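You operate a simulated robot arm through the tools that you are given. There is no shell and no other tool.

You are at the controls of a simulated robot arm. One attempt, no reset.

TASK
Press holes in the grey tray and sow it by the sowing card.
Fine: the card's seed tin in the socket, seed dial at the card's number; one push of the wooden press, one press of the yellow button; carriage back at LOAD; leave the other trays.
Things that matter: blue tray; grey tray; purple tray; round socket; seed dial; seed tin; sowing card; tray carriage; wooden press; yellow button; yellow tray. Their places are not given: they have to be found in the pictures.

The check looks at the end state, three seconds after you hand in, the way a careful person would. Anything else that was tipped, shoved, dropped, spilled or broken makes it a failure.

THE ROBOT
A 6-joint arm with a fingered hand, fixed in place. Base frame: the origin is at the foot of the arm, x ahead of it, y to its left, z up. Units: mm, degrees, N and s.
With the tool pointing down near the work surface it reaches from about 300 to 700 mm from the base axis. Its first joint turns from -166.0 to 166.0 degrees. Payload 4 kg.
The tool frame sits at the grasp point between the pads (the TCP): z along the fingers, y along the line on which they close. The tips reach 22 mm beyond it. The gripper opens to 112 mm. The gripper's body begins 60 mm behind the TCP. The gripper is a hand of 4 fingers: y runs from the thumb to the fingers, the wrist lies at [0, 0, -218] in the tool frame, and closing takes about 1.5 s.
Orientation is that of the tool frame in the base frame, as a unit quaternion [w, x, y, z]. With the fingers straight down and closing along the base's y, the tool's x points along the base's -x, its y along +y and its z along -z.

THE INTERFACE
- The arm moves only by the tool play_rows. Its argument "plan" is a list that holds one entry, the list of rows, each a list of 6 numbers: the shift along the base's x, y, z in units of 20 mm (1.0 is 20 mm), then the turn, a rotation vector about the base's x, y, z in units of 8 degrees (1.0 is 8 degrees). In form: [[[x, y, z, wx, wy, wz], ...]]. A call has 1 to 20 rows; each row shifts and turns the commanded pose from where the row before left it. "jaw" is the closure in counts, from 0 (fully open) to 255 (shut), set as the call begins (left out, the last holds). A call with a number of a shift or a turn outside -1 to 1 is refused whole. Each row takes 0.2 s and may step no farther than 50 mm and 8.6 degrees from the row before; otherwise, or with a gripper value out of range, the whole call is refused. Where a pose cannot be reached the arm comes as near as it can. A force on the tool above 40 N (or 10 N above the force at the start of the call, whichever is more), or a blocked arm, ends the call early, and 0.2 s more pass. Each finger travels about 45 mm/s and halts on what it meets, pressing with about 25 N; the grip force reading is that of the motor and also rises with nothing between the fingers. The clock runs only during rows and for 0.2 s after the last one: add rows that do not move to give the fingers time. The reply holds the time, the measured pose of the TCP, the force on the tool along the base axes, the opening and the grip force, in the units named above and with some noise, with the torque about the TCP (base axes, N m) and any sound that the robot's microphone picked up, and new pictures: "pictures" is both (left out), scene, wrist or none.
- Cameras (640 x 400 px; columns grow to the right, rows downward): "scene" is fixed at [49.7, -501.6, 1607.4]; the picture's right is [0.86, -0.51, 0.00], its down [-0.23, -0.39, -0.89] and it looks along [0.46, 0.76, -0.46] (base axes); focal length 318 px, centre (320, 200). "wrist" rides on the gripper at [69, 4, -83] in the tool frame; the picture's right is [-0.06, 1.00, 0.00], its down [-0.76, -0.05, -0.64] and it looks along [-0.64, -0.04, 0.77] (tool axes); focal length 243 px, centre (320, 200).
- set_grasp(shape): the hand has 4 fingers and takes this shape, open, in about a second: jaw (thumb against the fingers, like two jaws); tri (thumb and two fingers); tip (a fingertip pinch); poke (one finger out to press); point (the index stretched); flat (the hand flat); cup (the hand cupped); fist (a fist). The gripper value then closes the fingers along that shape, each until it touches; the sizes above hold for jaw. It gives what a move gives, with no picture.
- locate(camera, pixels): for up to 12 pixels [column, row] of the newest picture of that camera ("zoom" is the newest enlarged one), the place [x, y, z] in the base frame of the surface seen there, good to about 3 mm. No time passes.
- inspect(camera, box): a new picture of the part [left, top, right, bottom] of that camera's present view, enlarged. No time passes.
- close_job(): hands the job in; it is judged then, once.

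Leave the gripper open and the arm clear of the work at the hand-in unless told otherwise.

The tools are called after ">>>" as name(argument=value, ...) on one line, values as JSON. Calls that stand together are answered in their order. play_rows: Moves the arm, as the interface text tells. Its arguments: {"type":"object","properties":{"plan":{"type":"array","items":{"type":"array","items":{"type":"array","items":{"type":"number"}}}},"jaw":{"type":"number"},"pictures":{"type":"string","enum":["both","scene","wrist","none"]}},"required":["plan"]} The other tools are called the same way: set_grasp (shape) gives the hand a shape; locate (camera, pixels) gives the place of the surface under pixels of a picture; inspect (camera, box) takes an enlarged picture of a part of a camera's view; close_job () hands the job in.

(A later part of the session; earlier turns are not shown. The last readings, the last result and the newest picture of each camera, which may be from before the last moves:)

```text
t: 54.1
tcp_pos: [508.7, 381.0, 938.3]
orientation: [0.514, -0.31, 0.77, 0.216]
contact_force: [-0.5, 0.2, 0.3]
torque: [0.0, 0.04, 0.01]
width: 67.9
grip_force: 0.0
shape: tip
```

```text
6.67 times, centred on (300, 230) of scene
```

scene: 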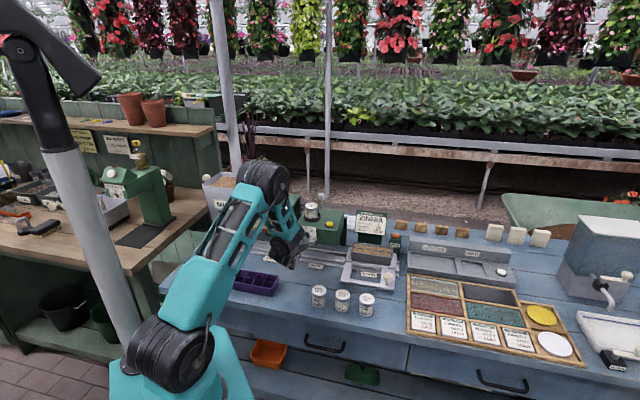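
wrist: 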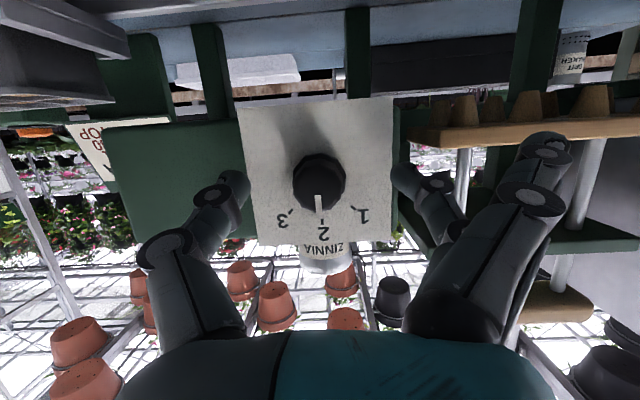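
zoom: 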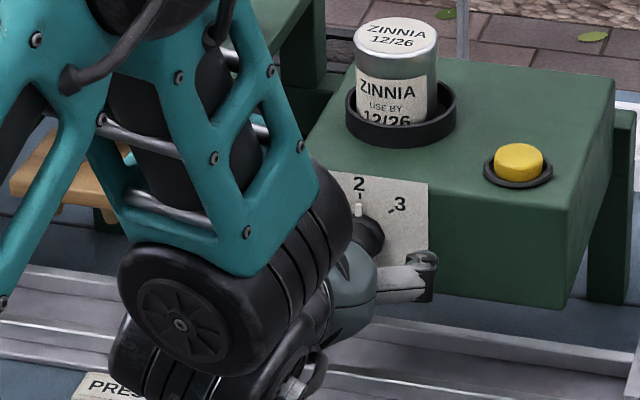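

The knob sits between thumb and finger tips. I advance 3 mm more and close gently.

>>> play_rows(plan=[[[0.1, 0.1, 0, 0, 0, 0], [0, 0, 0, 0, 0, 0]]], pictures="none")

>>> play_rows(plan=[[[0, 0, 0, 0, 0, 0], [0, 0, 0, 0, 0, 0], [0, 0, 0, 0, 0, 0], [0, 0, 0, 0, 0, 0], [0, 0, 0, 0, 0, 0], [0, 0, 0, 0, 0, 0], [0, 0, 0, 0, 0, 0]]], jaw=255)

>>> inspect(camera="wrist", box=[200, 60, 460, 260])

```text
t: 54.7
tcp_pos: [509.5, 385.5, 938.9]
orientation: [0.514, -0.31, 0.77, 0.216]
contact_force: [-0.1, -0.7, 0.3]
torque: [0.02, -0.03, -0.01]
width: 68.3
grip_force: 0.2
shape: tip
```

```text
t: 56.3
tcp_pos: [510.5, 384.4, 939.4]
orientation: [0.515, -0.31, 0.77, 0.216]
contact_force: [-0.6, 0.0, -1.3]
torque: [-0.02, 0.02, 0.01]
width: 20.3
grip_force: 25.0
shape: tip
```

scene: 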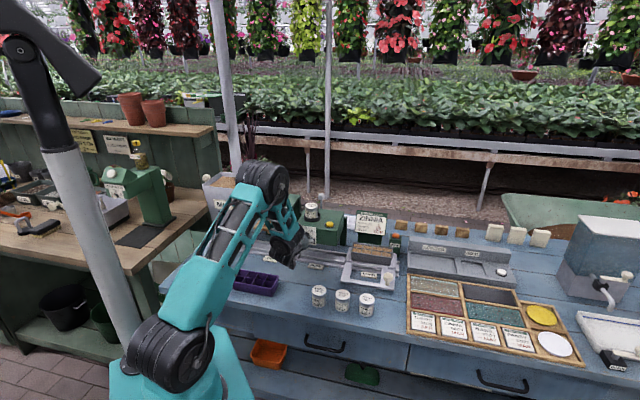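
wrist: 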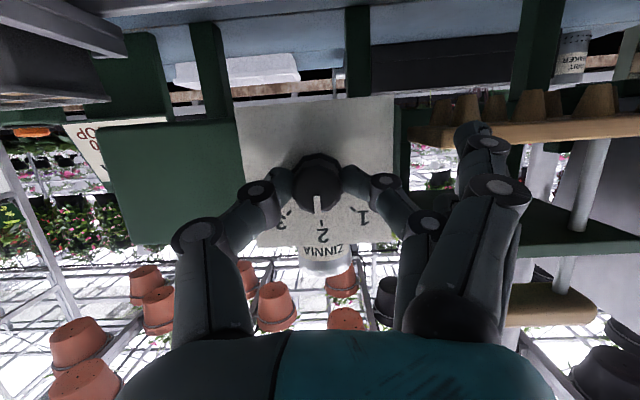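

```text
2.00 times, centred on (330, 160) of wrist
```

zoom: 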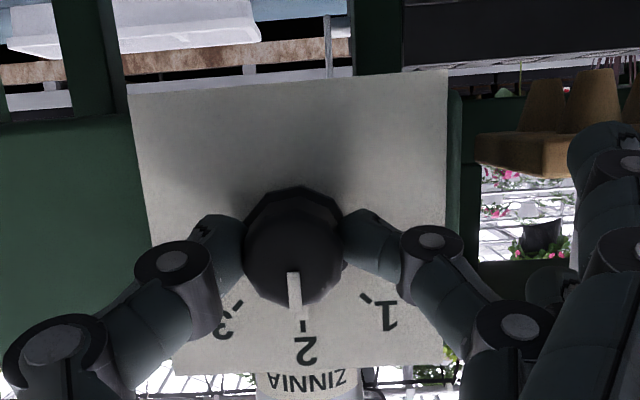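

The knob is pinched. I turn it toward 1 (counter-clockwise from the front), first half: 3 rows of 7.5° about the knob axis.

>>> play_rows(plan=[[[-0.02, 0.02, 0, -0.663, -0.663, 0], [-0.02, 0.02, -0.01, -0.663, -0.663, 0], [-0.02, 0.02, -0.01, -0.663, -0.663, 0], [0, 0, 0, 0, 0, 0]]])

>>> inspect(camera="wrist", box=[200, 60, 460, 260])

>>> inspect(camera="scene", box=[270, 200, 330, 260])

```text
t: 57.3
tcp_pos: [510.1, 385.6, 938.7]
orientation: [0.567, -0.405, 0.714, 0.063]
contact_force: [1.6, -4.7, -5.4]
torque: [-0.06, 0.07, -0.04]
width: 19.8
grip_force: 25.7
shape: tip
```

scene: 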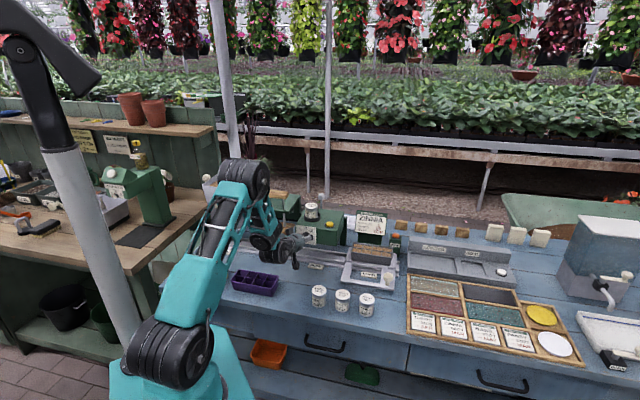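
wrist: 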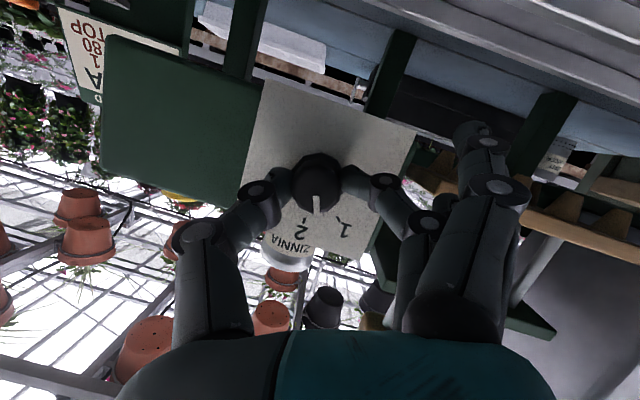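

```text
2.00 times, centred on (330, 160) of wrist
```

zoom: 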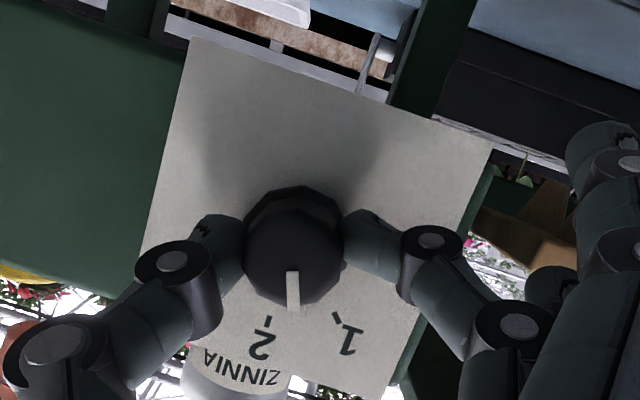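

```text
6.67 times, centred on (300, 230) of scene
```

zoom: 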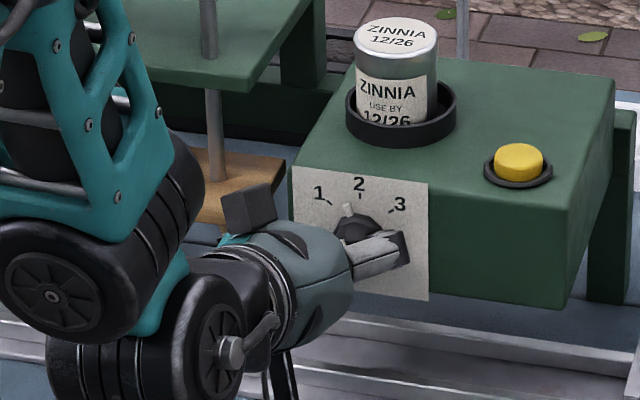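

The knob turns with the hand: the pointer is about halfway between 2 and 1. I check that the spread fingers clear the press board before going on.

>>> locate(camera="wrist", pixels=[[472, 130], [485, 150], [500, 190], [445, 185], [560, 215], [420, 180], [480, 200]])

```text
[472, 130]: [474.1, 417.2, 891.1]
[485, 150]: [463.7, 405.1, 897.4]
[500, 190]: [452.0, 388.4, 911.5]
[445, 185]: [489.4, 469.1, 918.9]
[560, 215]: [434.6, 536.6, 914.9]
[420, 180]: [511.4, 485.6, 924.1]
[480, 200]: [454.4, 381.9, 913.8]
```

The spread fingertip is at v≈630, about 45 mm in front of the press board, so it is clear. I turn the second half.

>>> play_rows(plan=[[[-0.02, 0.02, -0.02, -0.663, -0.663, 0], [-0.02, 0.02, -0.02, -0.663, -0.663, 0], [-0.02, 0.02, -0.02, -0.663, -0.663, 0], [0, 0, 0, 0, 0, 0]]])

>>> inspect(camera="wrist", box=[200, 60, 460, 260])

>>> inspect(camera="scene", box=[290, 215, 326, 251])

```text
t: 58.3
tcp_pos: [508.0, 387.3, 936.9]
orientation: [0.599, -0.485, 0.63, -0.093]
contact_force: [4.6, -8.9, -4.9]
torque: [-0.06, 0.06, -0.13]
width: 19.7
grip_force: 24.7
shape: tip
```

scene: 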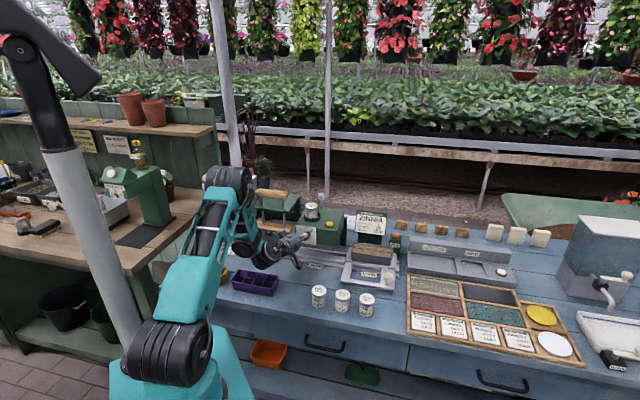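
wrist: 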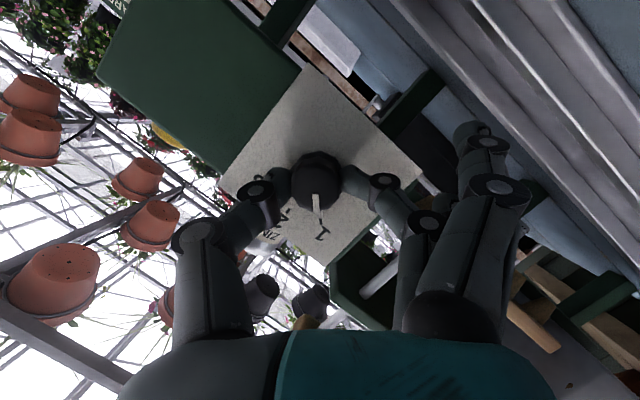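

```text
2.00 times, centred on (330, 160) of wrist
```

zoom: 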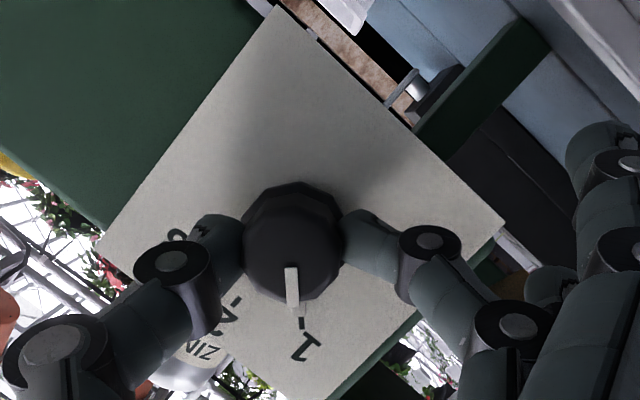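

```text
11.11 times, centred on (308, 233) of scene
```

zoom: 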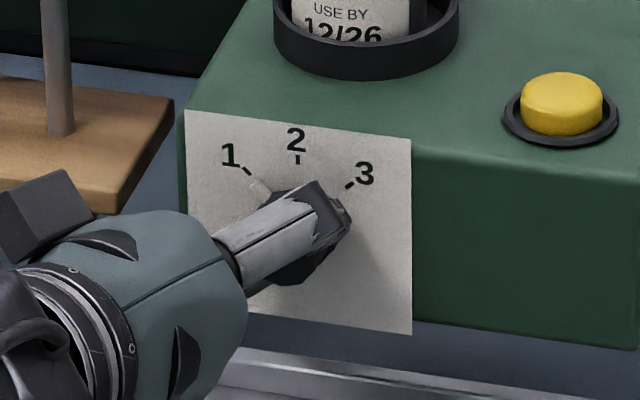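

The pointer is at mark 1. I open the fingers to release the knob, then check.

>>> play_rows(plan=[[[0, 0, 0, 0, 0, 0], [0, 0, 0, 0, 0, 0], [0, 0, 0, 0, 0, 0], [0, 0, 0, 0, 0, 0], [0, 0, 0, 0, 0, 0]]], jaw=100)

>>> inspect(camera="wrist", box=[200, 60, 460, 260])

```text
t: 59.5
tcp_pos: [507.5, 385.6, 937.9]
orientation: [0.599, -0.484, 0.631, -0.092]
contact_force: [1.1, 0.4, 0.0]
torque: [-0.02, -0.02, -0.01]
width: 67.8
grip_force: 0.0
shape: tip
```

scene: 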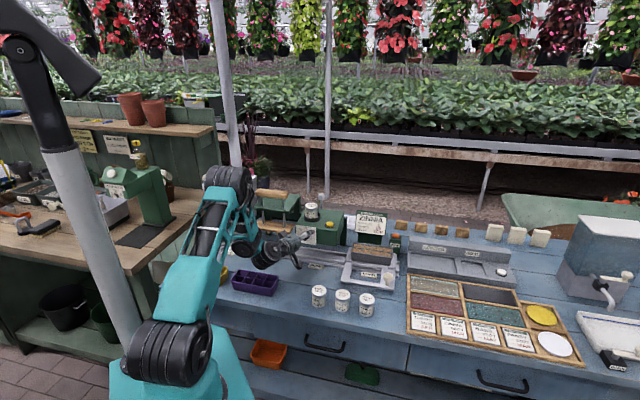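
wrist: 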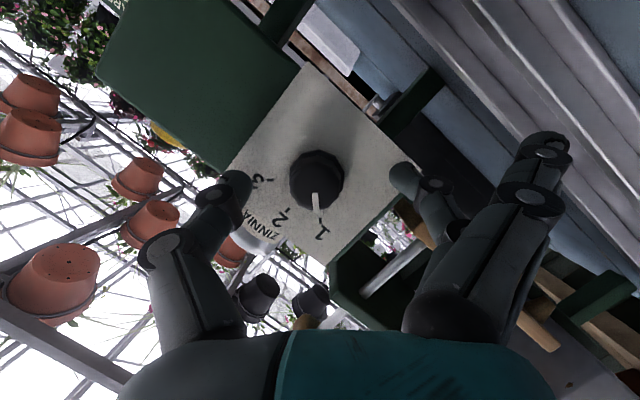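

```text
2.00 times, centred on (330, 160) of wrist
```

zoom: 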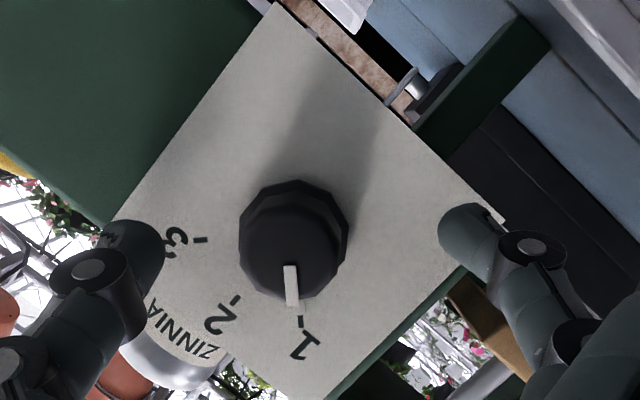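

The dial reads 1. I withdraw 25 mm straight out from the panel, then roll the hand back.

>>> play_rows(plan=[[[-0.3, -0.3, 0, 0, 0, 0], [-0.3, -0.3, 0.1, 0, 0, 0], [-0.3, -0.3, 0.1, 0, 0, 0], [0, 0, 0.1, 0.663, 0.663, 0], [0, 0, 0.1, 0.663, 0.663, 0], [0, 0, 0.1, 0.663, 0.663, 0], [0, 0, 0.1, 0.663, 0.663, 0], [0, 0, 0.1, 0.663, 0.663, 0], [0, 0, 0.1, 0.663, 0.663, 0], [0, 0, 0, 0, 0, 0]]])

>>> inspect(camera="scene", box=[290, 195, 340, 251])

```text
t: 61.7
tcp_pos: [491.0, 369.0, 952.9]
orientation: [0.514, -0.31, 0.77, 0.216]
contact_force: [0.5, -0.2, -0.1]
torque: [-0.03, -0.02, -0.01]
width: 67.7
grip_force: 0.2
shape: tip
```

scene: 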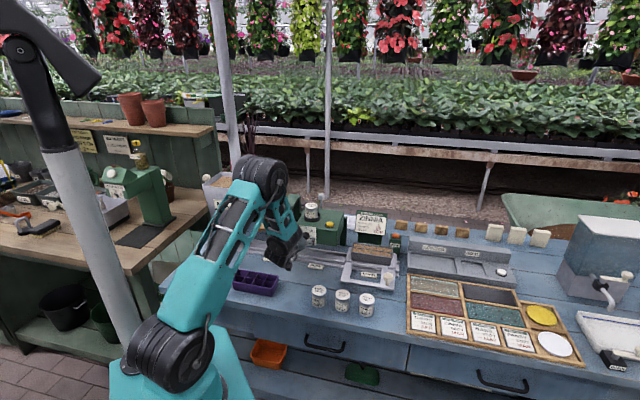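
wrist: 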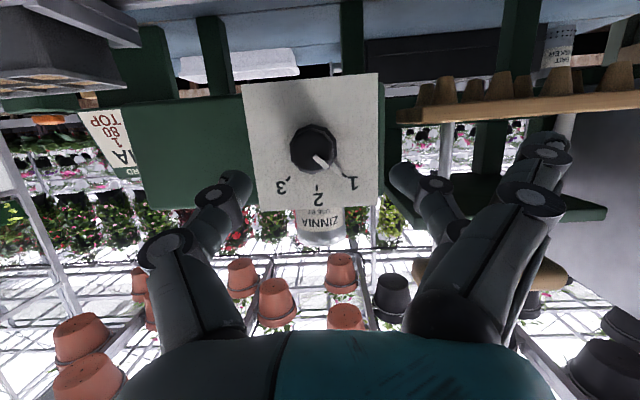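

```text
7.14 times, centred on (315, 223) of scene
```

zoom: 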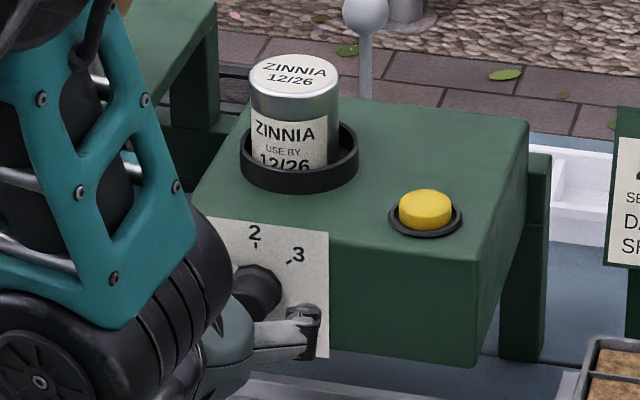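

The dial stays at 1 after release. Now I raise and tilt the hand back to about 15° while moving away from the machine.

>>> play_rows(plan=[[[-0.15, -0.15, 0.5, -0.663, 0.663, 0], [-0.15, -0.15, 0.5, -0.663, 0.663, 0], [-0.15, -0.15, 0.5, -0.663, 0.663, 0], [-0.15, -0.15, 0.5, -0.663, 0.663, 0], [-0.15, -0.15, 0.5, -0.663, 0.663, 0], [-0.15, -0.15, 0.5, -0.663, 0.663, 0], [-0.15, -0.15, 0.5, -0.663, 0.663, 0], [0, 0, 0, 0, 0, 0]]], pictures="none")

>>> set_grasp(shape="jaw")

```text
t: 63.5
tcp_pos: [468.8, 348.2, 1024.9]
orientation: [0.123, -0.372, 0.919, 0.05]
contact_force: [0.1, -0.9, 0.9]
torque: [0.0, -0.03, 0.02]
width: 68.0
grip_force: 0.1
shape: tip
```

```text
t: 64.4
tcp_pos: [468.5, 348.5, 1024.2]
orientation: [0.125, -0.371, 0.919, 0.05]
contact_force: [-0.1, -0.3, 0.7]
torque: [0.03, 0.02, 0.02]
width: 112.1
grip_force: 0.0
shape: jaw
```

Now I travel to a spot just short of the carriage knob, about (665,90,960), to look at it.

>>> play_rows(plan=[[[0.655, -0.86, -0.21, 0, 0, 0], [0.655, -0.86, -0.21, 0, 0, 0], [0.655, -0.86, -0.21, 0, 0, 0], [0.655, -0.86, -0.21, 0, 0, 0], [0.655, -0.86, -0.21, 0, 0, 0], [0.655, -0.86, -0.21, 0, 0, 0], [0.655, -0.86, -0.21, 0, 0, 0], [0.655, -0.86, -0.21, 0, 0, 0], [0.655, -0.86, -0.21, 0, 0, 0], [0.655, -0.86, -0.21, 0, 0, 0], [0.655, -0.86, -0.21, 0, 0, 0], [0.655, -0.86, -0.21, 0, 0, 0], [0.655, -0.86, -0.21, 0, 0, 0], [0.655, -0.86, -0.21, 0, 0, 0], [0.655, -0.86, -0.21, 0, 0, 0], [0, 0, 0, 0, 0, 0]]], jaw=0)

>>> inspect(camera="scene", box=[285, 195, 345, 250])

>>> inspect(camera="scene", box=[330, 210, 430, 300])

```text
t: 67.8
tcp_pos: [666.1, 90.2, 960.4]
orientation: [0.125, -0.371, 0.919, 0.05]
contact_force: [0.6, 0.1, -0.5]
torque: [0.0, 0.03, 0.02]
width: 111.9
grip_force: 0.2
shape: jaw
```

scene: 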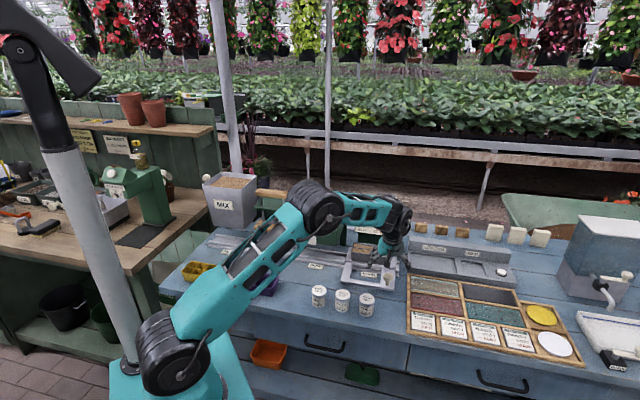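
wrist: 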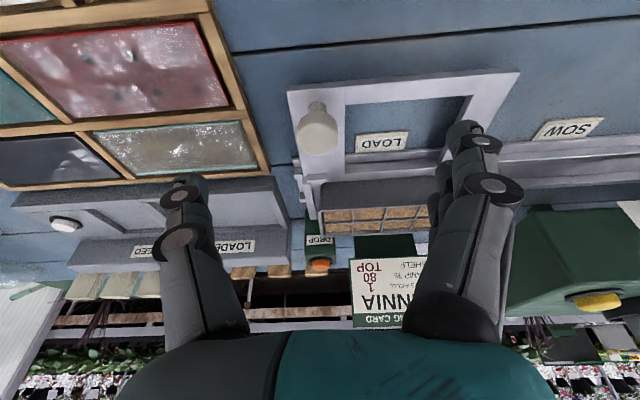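

```text
7.27 times, centred on (315, 222) of scene
```

zoom: 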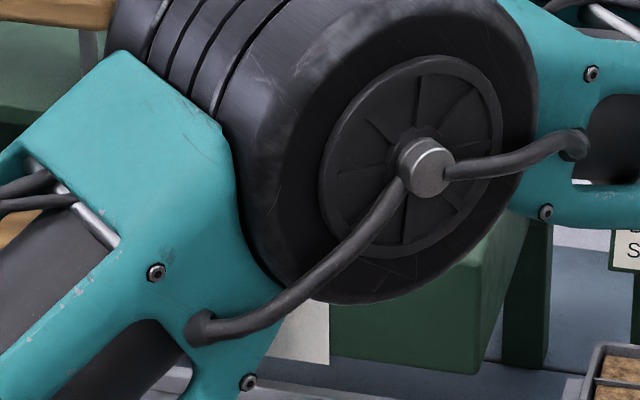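

```text
4.44 times, centred on (380, 255) of scene
```

zoom: 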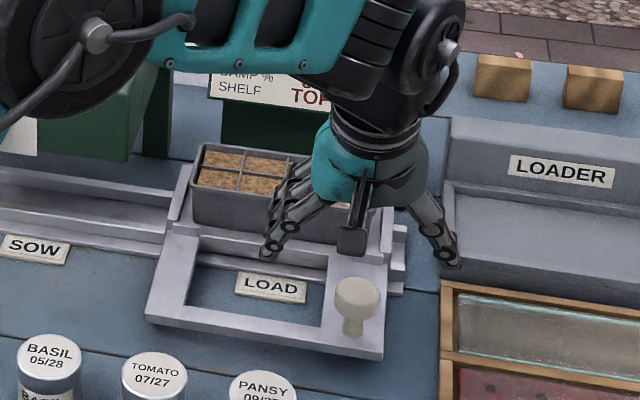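

The knob is at (317,133) in the wrist picture. I locate its top, stem and the carriage plate.

>>> inspect(camera="wrist", box=[270, 80, 370, 180])

>>> locate(camera="wrist", pixels=[[317, 135], [299, 135], [335, 135], [317, 118], [317, 152], [317, 104], [305, 90], [335, 100], [345, 200], [400, 195], [510, 75], [292, 95]])

```text
4.00 times, centred on (320, 130) of wrist
```

zoom: 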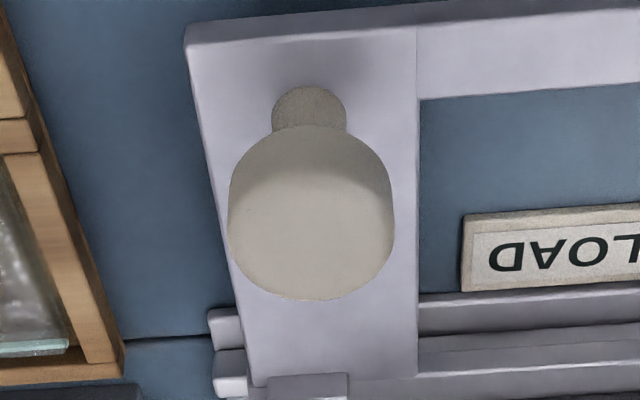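

```text
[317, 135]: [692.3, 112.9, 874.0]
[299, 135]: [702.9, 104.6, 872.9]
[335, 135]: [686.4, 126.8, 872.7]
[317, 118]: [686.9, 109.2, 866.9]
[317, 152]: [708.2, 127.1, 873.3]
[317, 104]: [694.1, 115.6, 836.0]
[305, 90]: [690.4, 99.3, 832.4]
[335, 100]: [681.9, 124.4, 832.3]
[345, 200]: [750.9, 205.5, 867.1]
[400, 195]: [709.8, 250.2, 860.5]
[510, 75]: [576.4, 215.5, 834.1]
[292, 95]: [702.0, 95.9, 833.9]
```

The knob centre is about (695.6,116.8), cap diameter about 28 mm, top z 873. I close the opening to about 68 mm, move over the knob and descend to z≈866.

>>> play_rows(plan=[[[0.74, 0.665, 0, 0, 0, 0], [0.74, 0.665, 0, 0, 0, 0], [0, 0, -0.7, 0, 0, 0], [0, 0, -0.7, 0, 0, 0], [0, 0, 0, 0, 0, 0], [0, 0, 0, 0, 0, 0]]], jaw=100)

>>> locate(camera="wrist", pixels=[[317, 120], [300, 110], [240, 80], [220, 120], [230, 50], [260, 130]])

```text
t: 69.2
tcp_pos: [695.7, 116.0, 932.0]
orientation: [0.124, -0.371, 0.919, 0.05]
contact_force: [0.1, 0.7, -0.1]
torque: [0.02, 0.0, 0.04]
width: 68.7
grip_force: 0.0
shape: jaw
```

scene: 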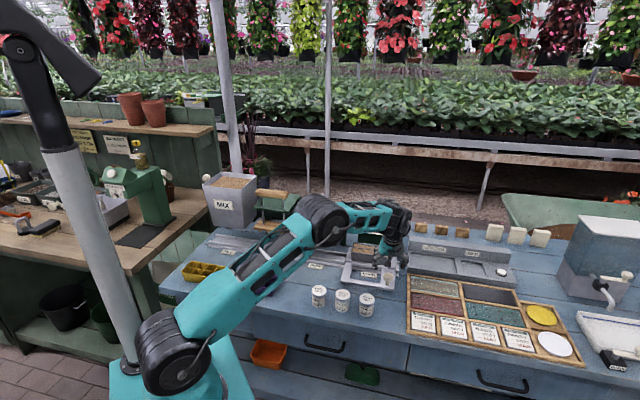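
wrist: 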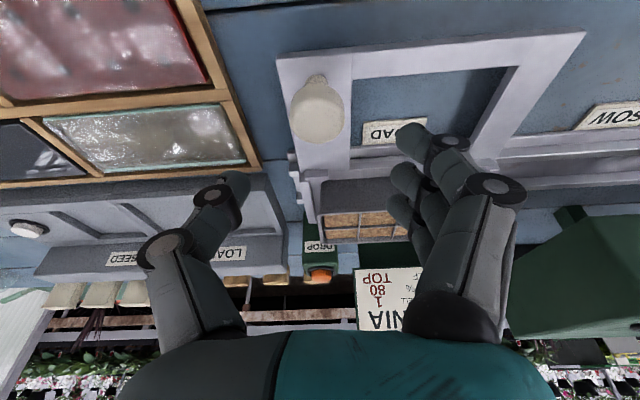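

```text
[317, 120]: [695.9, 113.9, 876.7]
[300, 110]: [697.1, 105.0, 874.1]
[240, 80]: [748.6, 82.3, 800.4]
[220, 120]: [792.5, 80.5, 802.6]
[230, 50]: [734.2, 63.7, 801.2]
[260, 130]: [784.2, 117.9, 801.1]
```

Aligned. I descend to z≈866.

>>> play_rows(plan=[[[0, 0.02, -0.83, 0, 0, 0], [0, 0, -0.83, 0, 0, 0], [0, 0, -0.83, 0, 0, 0], [0, 0, -0.8, 0, 0, 0], [0, 0, 0, 0, 0, 0]]])

>>> inspect(camera="scene", box=[350, 230, 430, 300])

```text
t: 70.4
tcp_pos: [693.3, 117.2, 866.8]
orientation: [0.125, -0.371, 0.919, 0.051]
contact_force: [-0.4, -0.2, 0.4]
torque: [0.01, -0.01, -0.02]
width: 68.7
grip_force: 0.0
shape: jaw
```

scene: 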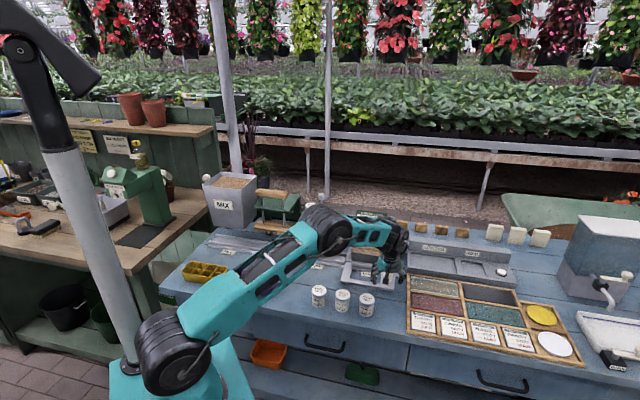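
wrist: 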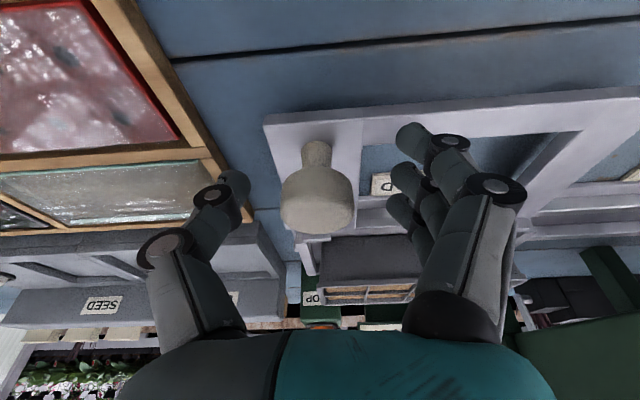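

```text
5.71 times, centred on (390, 265) of scene
```

zoom: 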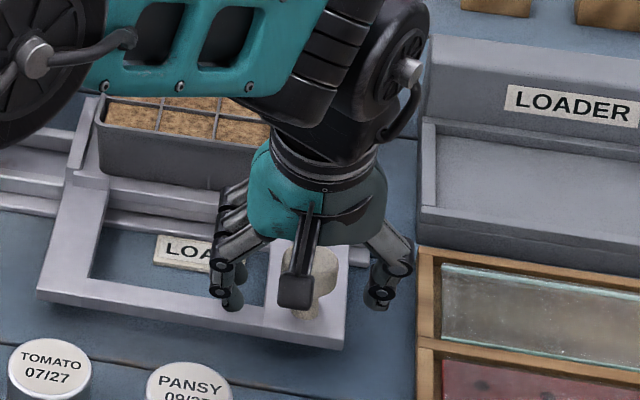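

The knob sits at the hand's centre. I close the grip.

>>> play_rows(plan=[[[0, 0, 0, 0, 0, 0], [0, 0, 0, 0, 0, 0], [0, 0, 0, 0, 0, 0], [0, 0, 0, 0, 0, 0], [0, 0, 0, 0, 0, 0], [0, 0, 0, 0, 0, 0], [0, 0, 0, 0, 0, 0]]], jaw=255)

>>> inspect(camera="scene", box=[340, 230, 420, 300])

```text
t: 72.0
tcp_pos: [694.2, 116.6, 865.1]
orientation: [0.123, -0.371, 0.919, 0.05]
contact_force: [6.0, -0.4, -9.8]
torque: [0.08, 0.09, 0.1]
width: 12.3
grip_force: 25.3
shape: jaw
```

scene: 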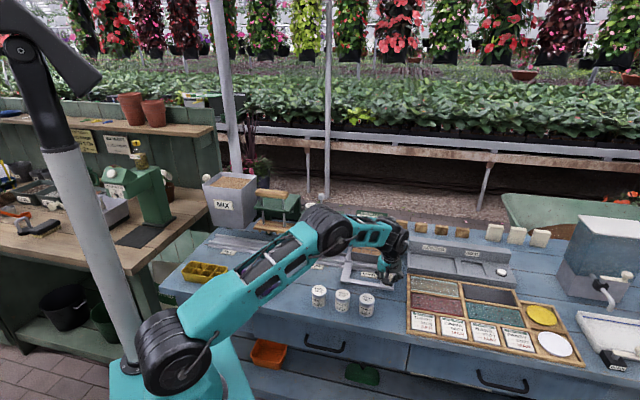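
wrist: 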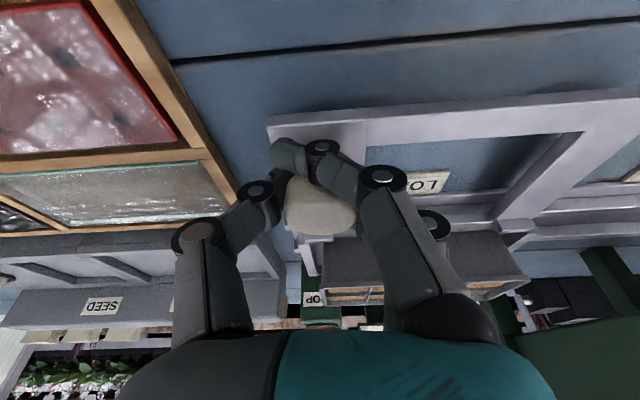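

```text
5.71 times, centred on (380, 265) of scene
```

zoom: 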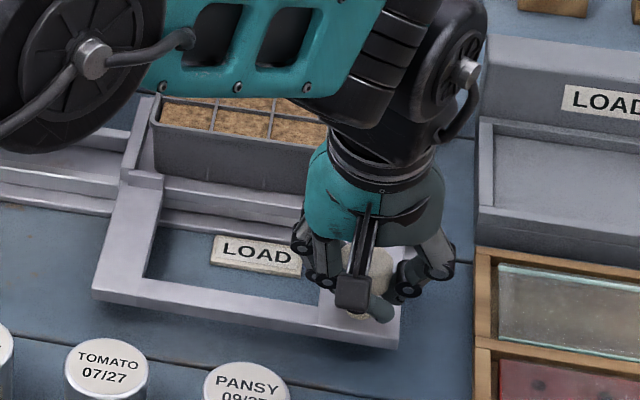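

The fingers hold the knob. I test-slide the carriage along the rail toward PRESS (direction -x,+y) by about 20 mm and watch the force.

>>> play_rows(plan=[[[-0.2, 0.2, 0, 0, 0, 0], [-0.25, 0.25, 0, 0, 0, 0], [-0.25, 0.25, 0, 0, 0, 0], [0, 0, 0, 0, 0, 0]]])

>>> inspect(camera="scene", box=[330, 220, 420, 300])

```text
t: 73.0
tcp_pos: [681.6, 131.7, 865.4]
orientation: [0.123, -0.372, 0.919, 0.051]
contact_force: [-3.5, -4.8, -12.0]
torque: [0.01, 0.16, 0.02]
width: 11.2
grip_force: 25.0
shape: jaw
```

scene: 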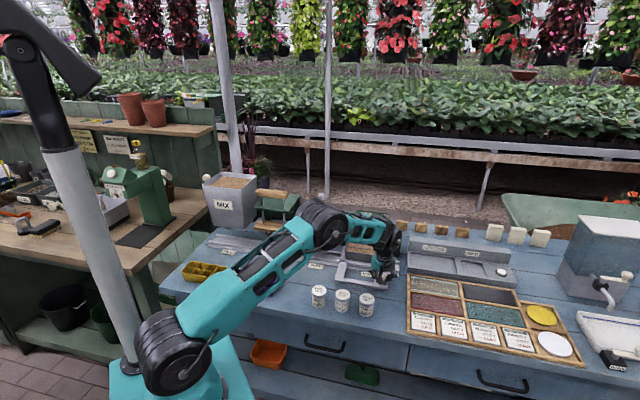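
wrist: 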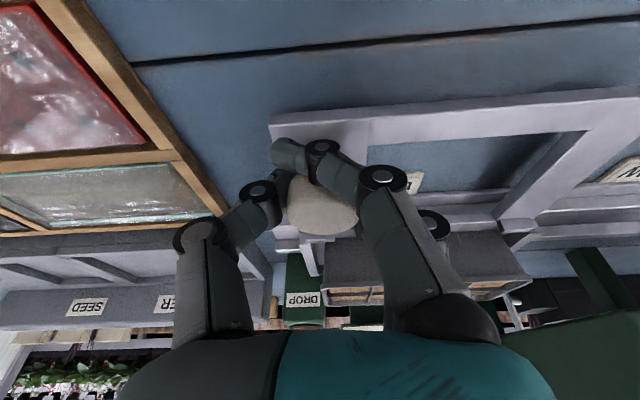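

```text
5.00 times, centred on (375, 260) of scene
```

zoom: 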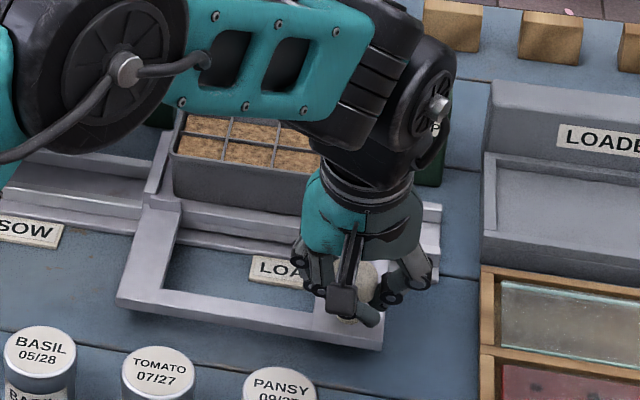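

The carriage slides smoothly. I continue toward PRESS with the same direction, about 270 mm, easing 1 mm down.

>>> play_rows(plan=[[[-0.3, 0.3, -0.05, 0, 0, 0], [-0.5, 0.5, 0, 0, 0, 0], [-0.5, 0.5, 0, 0, 0, 0], [-0.5, 0.5, 0, 0, 0, 0], [-0.5, 0.5, 0, 0, 0, 0], [-0.5, 0.5, 0, 0, 0, 0], [-0.5, 0.5, 0, 0, 0, 0], [-0.5, 0.5, 0, 0, 0, 0], [-0.5, 0.5, 0, 0, 0, 0], [-0.5, 0.5, 0, 0, 0, 0], [-0.5, 0.5, 0, 0, 0, 0], [-0.3, 0.3, 0, 0, 0, 0], [0, 0, 0, 0, 0, 0]]])

```text
t: 75.8
tcp_pos: [568.6, 242.1, 865.5]
orientation: [0.123, -0.371, 0.919, 0.051]
contact_force: [-11.6, -11.5, -12.9]
torque: [-0.04, 0.2, 0.01]
width: 10.6
grip_force: 24.8
shape: jaw
```

scene: 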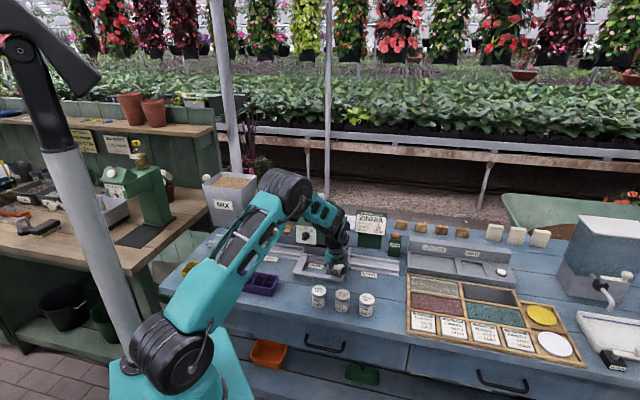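
wrist: 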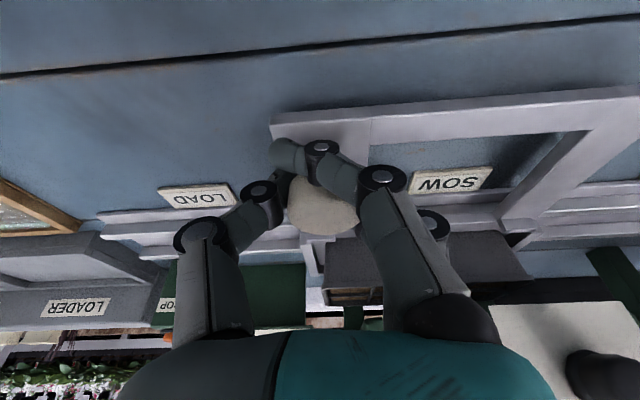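

A sideways force of about 16 N has built up toward the front, so I relieve it by 2 mm toward the front and 1 mm down, then continue toward PRESS.

>>> play_rows(plan=[[[-0.27, 0.13, -0.05, 0, 0, 0], [-0.5, 0.49, 0, 0, 0, 0], [-0.5, 0.49, 0, 0, 0, 0], [-0.5, 0.49, 0, 0, 0, 0], [-0.5, 0.5, 0, 0, 0, 0], [-0.5, 0.49, 0, 0, 0, 0], [-0.5, 0.5, 0, 0, 0, 0], [-0.5, 0.49, 0, 0, 0, 0], [-0.5, 0.5, 0, 0, 0, 0], [-0.5, 0.49, 0, 0, 0, 0], [-0.5, 0.5, 0, 0, 0, 0], [-0.5, 0.49, 0, 0, 0, 0], [-0.5, 0.5, 0, 0, 0, 0], [-0.5, 0.49, 0, 0, 0, 0], [-0.3, 0.3, 0, 0, 0, 0], [0, 0, 0, 0, 0, 0]]])

>>> inspect(camera="scene", box=[230, 180, 350, 290])

```text
t: 79.2
tcp_pos: [428.3, 381.2, 864.2]
orientation: [0.126, -0.371, 0.919, 0.051]
contact_force: [20.1, 19.9, -6.2]
torque: [0.22, -0.03, -0.05]
width: 10.0
grip_force: 25.3
shape: jaw
```

scene: 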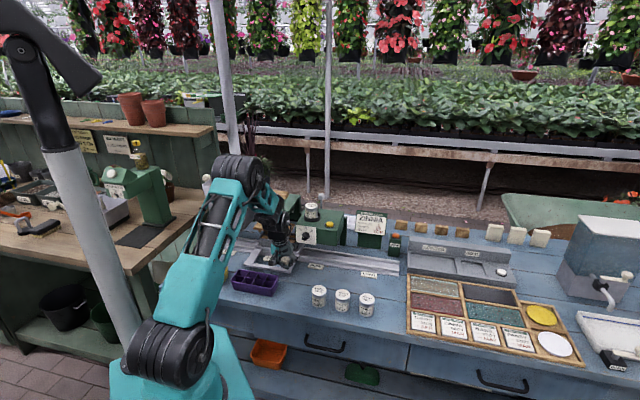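
wrist: 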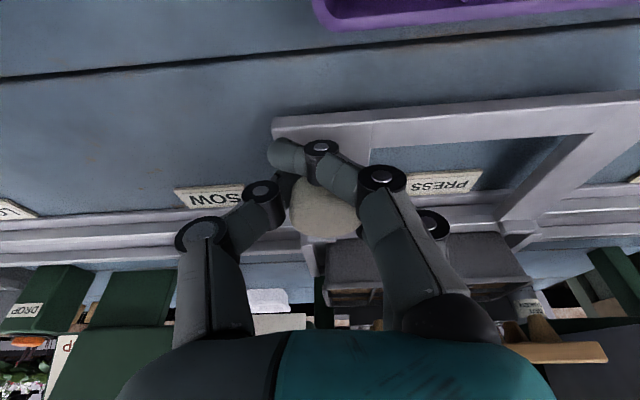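

```text
3.64 times, centred on (290, 235) of scene
```

zoom: 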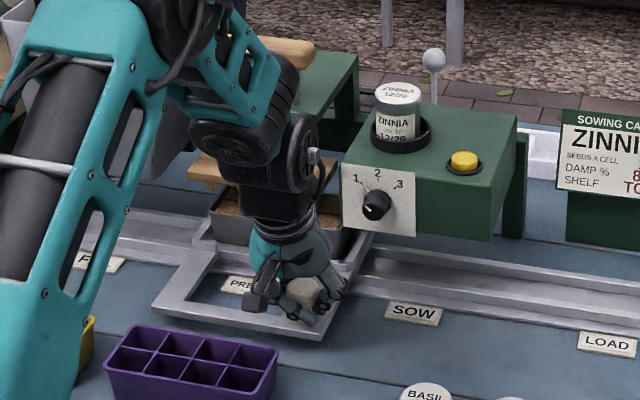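

Sideways force now points the other way (28 N), so I undo 1.5 mm of that shift. From the label positions in the wrist view about 23 mm remain to PRESS. I move that in small rows.

>>> play_rows(plan=[[[0.05, 0.05, 0, 0, 0, 0], [-0.2, 0.2, 0, 0, 0, 0], [-0.2, 0.2, 0, 0, 0, 0], [-0.2, 0.2, 0, 0, 0, 0], [-0.12, 0.12, 0, 0, 0, 0], [0, 0, 0, 0, 0, 0]]])

>>> inspect(camera="wrist", box=[260, 80, 640, 330])

>>> inspect(camera="scene", box=[240, 190, 320, 270])

```text
t: 80.6
tcp_pos: [413.7, 395.8, 864.2]
orientation: [0.124, -0.372, 0.919, 0.049]
contact_force: [13.0, 11.9, -8.7]
torque: [0.14, 0.01, 0.03]
width: 9.8
grip_force: 24.7
shape: jaw
```

scene: 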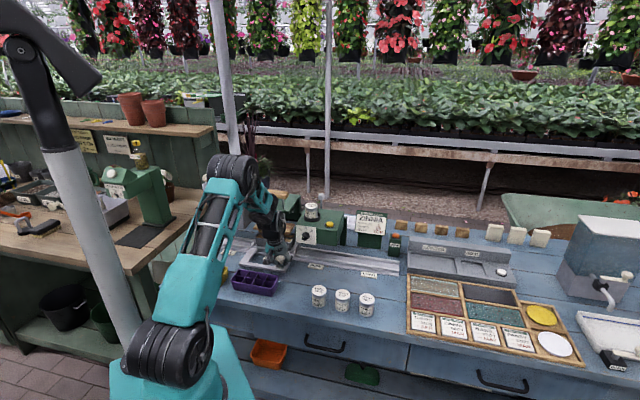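
wrist: 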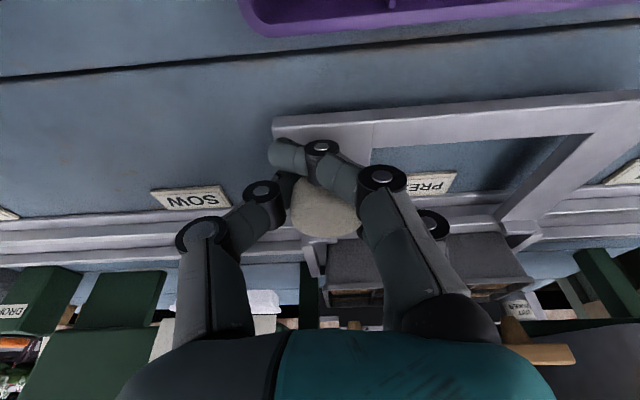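

```text
1.60 times, centred on (450, 205) of wrist
```

zoom: 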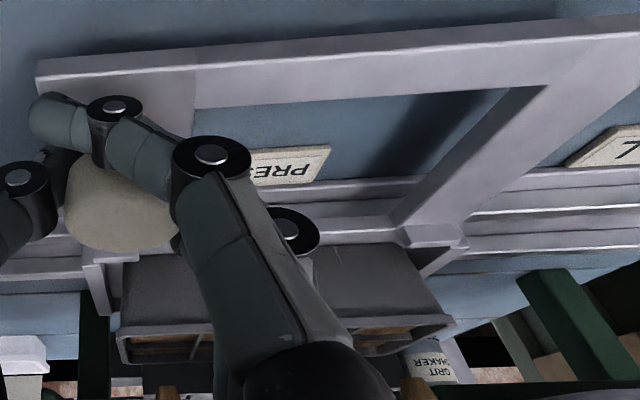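

```text
5.00 times, centred on (280, 230) of scene
```

zoom: 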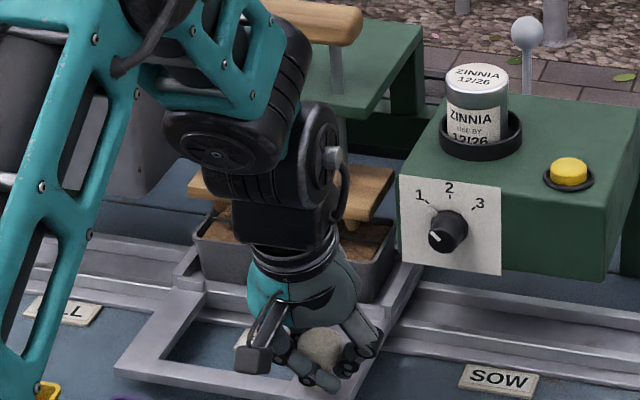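

About 3 mm more by the label positions. I make that small move, relieving the side force, then release the knob and look properly.

>>> play_rows(plan=[[[-0.07, 0.14, 0, 0, 0, 0], [0, 0, 0, 0, 0, 0]]], pictures="none")

>>> play_rows(plan=[[[0, 0, 0, 0, 0, 0], [0, 0, 0, 0, 0, 0], [0, 0, 0, 0, 0, 0], [0, 0, 0, 0, 0, 0], [0, 0, 0, 0, 0, 0], [0, 0, 0, 0, 0, 0], [0, 0, 0, 0, 0, 0]]], jaw=70)

```text
t: 81.2
tcp_pos: [412.6, 398.5, 864.5]
orientation: [0.123, -0.371, 0.919, 0.05]
contact_force: [13.0, 5.6, -9.8]
torque: [0.14, 0.05, 0.01]
width: 10.1
grip_force: 24.7
shape: jaw
```

```text
t: 82.8
tcp_pos: [411.8, 398.6, 865.3]
orientation: [0.125, -0.371, 0.919, 0.051]
contact_force: [-0.1, 0.0, 0.4]
torque: [0.01, -0.01, 0.0]
width: 81.0
grip_force: 0.1
shape: jaw
```

scene: 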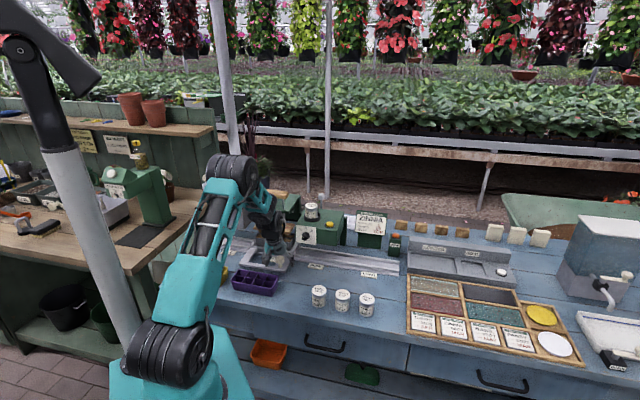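
wrist: 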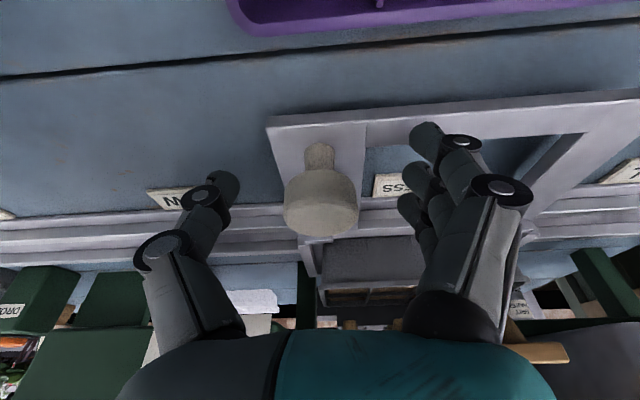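

Relative to the label, the carriage frame now looks the same as it did at LOAD (label edge about 9–10 px from the frame's inner edge), so it is at PRESS. I rise straight up and look.

>>> play_rows(plan=[[[0, 0, 0.5, 0, 0, 0], [0, 0, 0.9, 0, 0, 0], [0, 0, 0.9, 0, 0, 0], [-0.3, -0.3, 0.9, 0, 0, 0], [-0.5, -0.5, 0.9, 0, 0, 0], [-0.5, -0.5, 0.9, 0, 0, 0], [-0.5, -0.5, 0.9, 0, 0, 0], [-0.5, -0.5, 0.9, 0, 0, 0], [-0.5, -0.5, 0.9, 0, 0, 0], [0, 0, 0, 0, 0, 0]]])

>>> inspect(camera="wrist", box=[200, 0, 640, 260])

>>> inspect(camera="scene", box=[240, 180, 340, 280])

```text
t: 85.0
tcp_pos: [357.2, 342.5, 1019.3]
orientation: [0.124, -0.372, 0.919, 0.051]
contact_force: [-0.2, 0.1, -0.2]
torque: [0.0, -0.03, 0.0]
width: 80.8
grip_force: 0.1
shape: jaw
```

scene: 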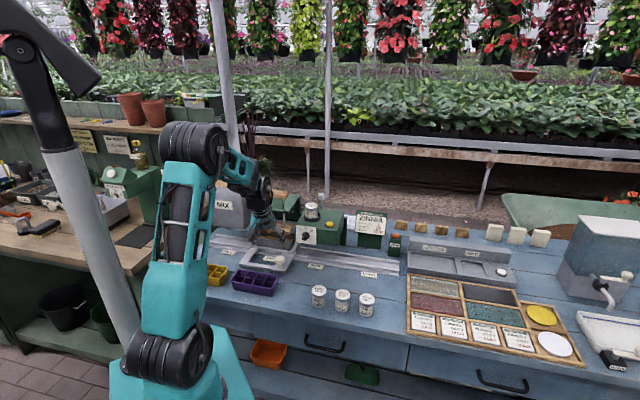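
wrist: 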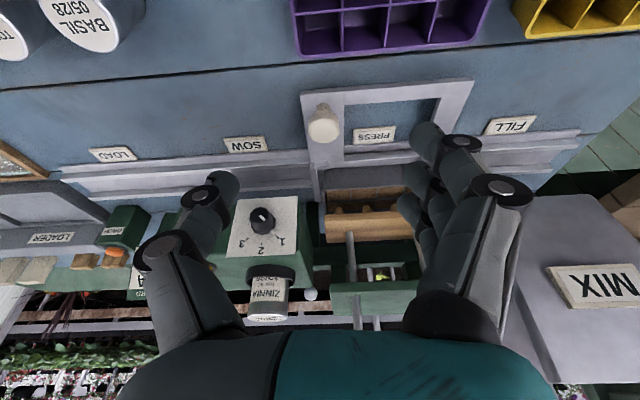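

```text
1.45 times, centred on (420, 130) of wrist
```

zoom: 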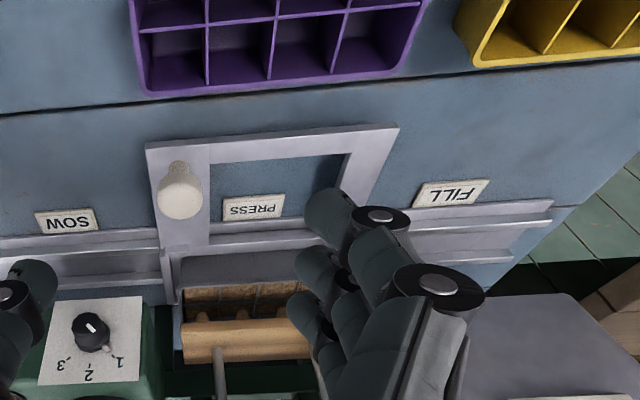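

```text
4.00 times, centred on (290, 230) of scene
```

zoom: 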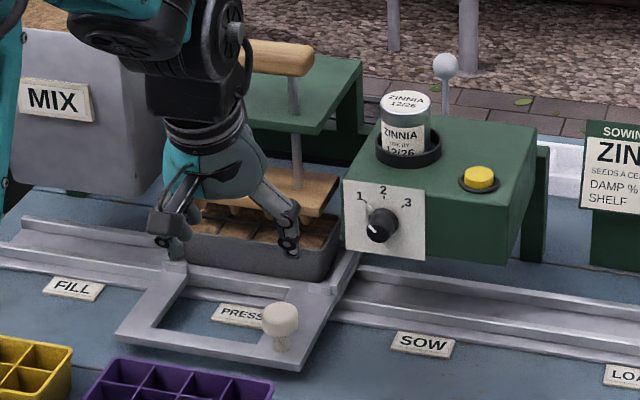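

The carriage stands at PRESS, with the press board over the tray. I move the arm up and to the right for a clear view, and form a fist for pushing the handle.

>>> play_rows(plan=[[[0.5, -0.6, 0.8, 0, 0, 0], [0.5, -0.6, 0.8, 0, 0, 0], [0.5, -0.6, 0.8, 0, 0, 0], [0.5, -0.6, 0.8, 0, 0, 0], [0.5, -0.6, 0.8, 0, 0, 0], [0.5, -0.6, 0.8, 0, 0, 0], [0.5, -0.6, 0.8, 0, 0, 0], [0.5, -0.6, 0.8, 0, 0, 0], [0, 0, 0, 0, 0, 0]]], pictures="none")

>>> set_grasp(shape="fist")

>>> play_rows(plan=[[[0, 0, 0, 0, 0, 0], [0, 0, 0, 0, 0, 0]]])

>>> inspect(camera="scene", box=[235, 175, 325, 275])

```text
t: 87.0
tcp_pos: [436.9, 248.3, 1144.7]
orientation: [0.124, -0.372, 0.919, 0.05]
contact_force: [0.0, -0.1, -0.3]
torque: [0.01, -0.01, 0.0]
width: 81.0
grip_force: 0.0
shape: jaw
```

```text
t: 87.9
tcp_pos: [436.7, 248.4, 1145.7]
orientation: [0.124, -0.371, 0.919, 0.051]
contact_force: [-0.6, 0.3, -0.5]
torque: [0.01, 0.0, -0.02]
width: 0.0
grip_force: 0.1
shape: fist
```

```text
t: 88.5
tcp_pos: [437.0, 248.4, 1144.7]
orientation: [0.124, -0.371, 0.919, 0.05]
contact_force: [-0.2, 0.1, -0.2]
torque: [-0.01, -0.05, 0.01]
width: 0.2
grip_force: 0.0
shape: fist
```

scene: 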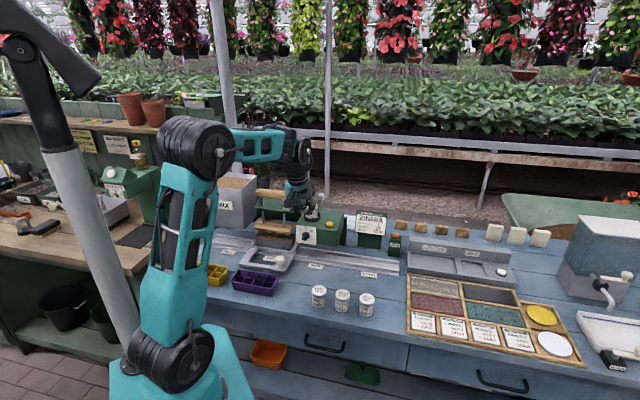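
wrist: 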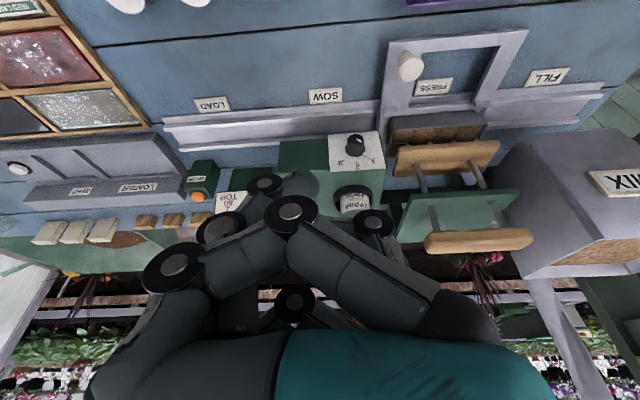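

```text
4.00 times, centred on (280, 225) of scene
```

zoom: 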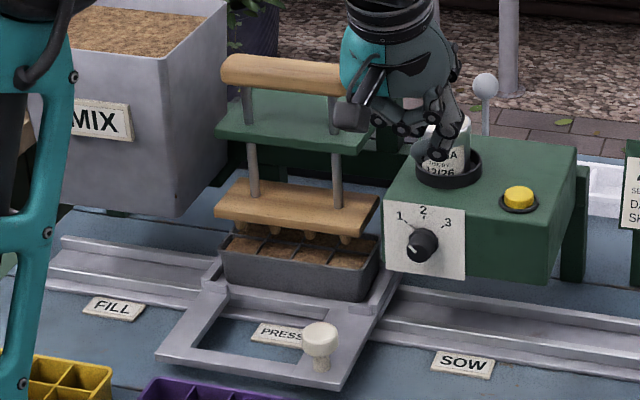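

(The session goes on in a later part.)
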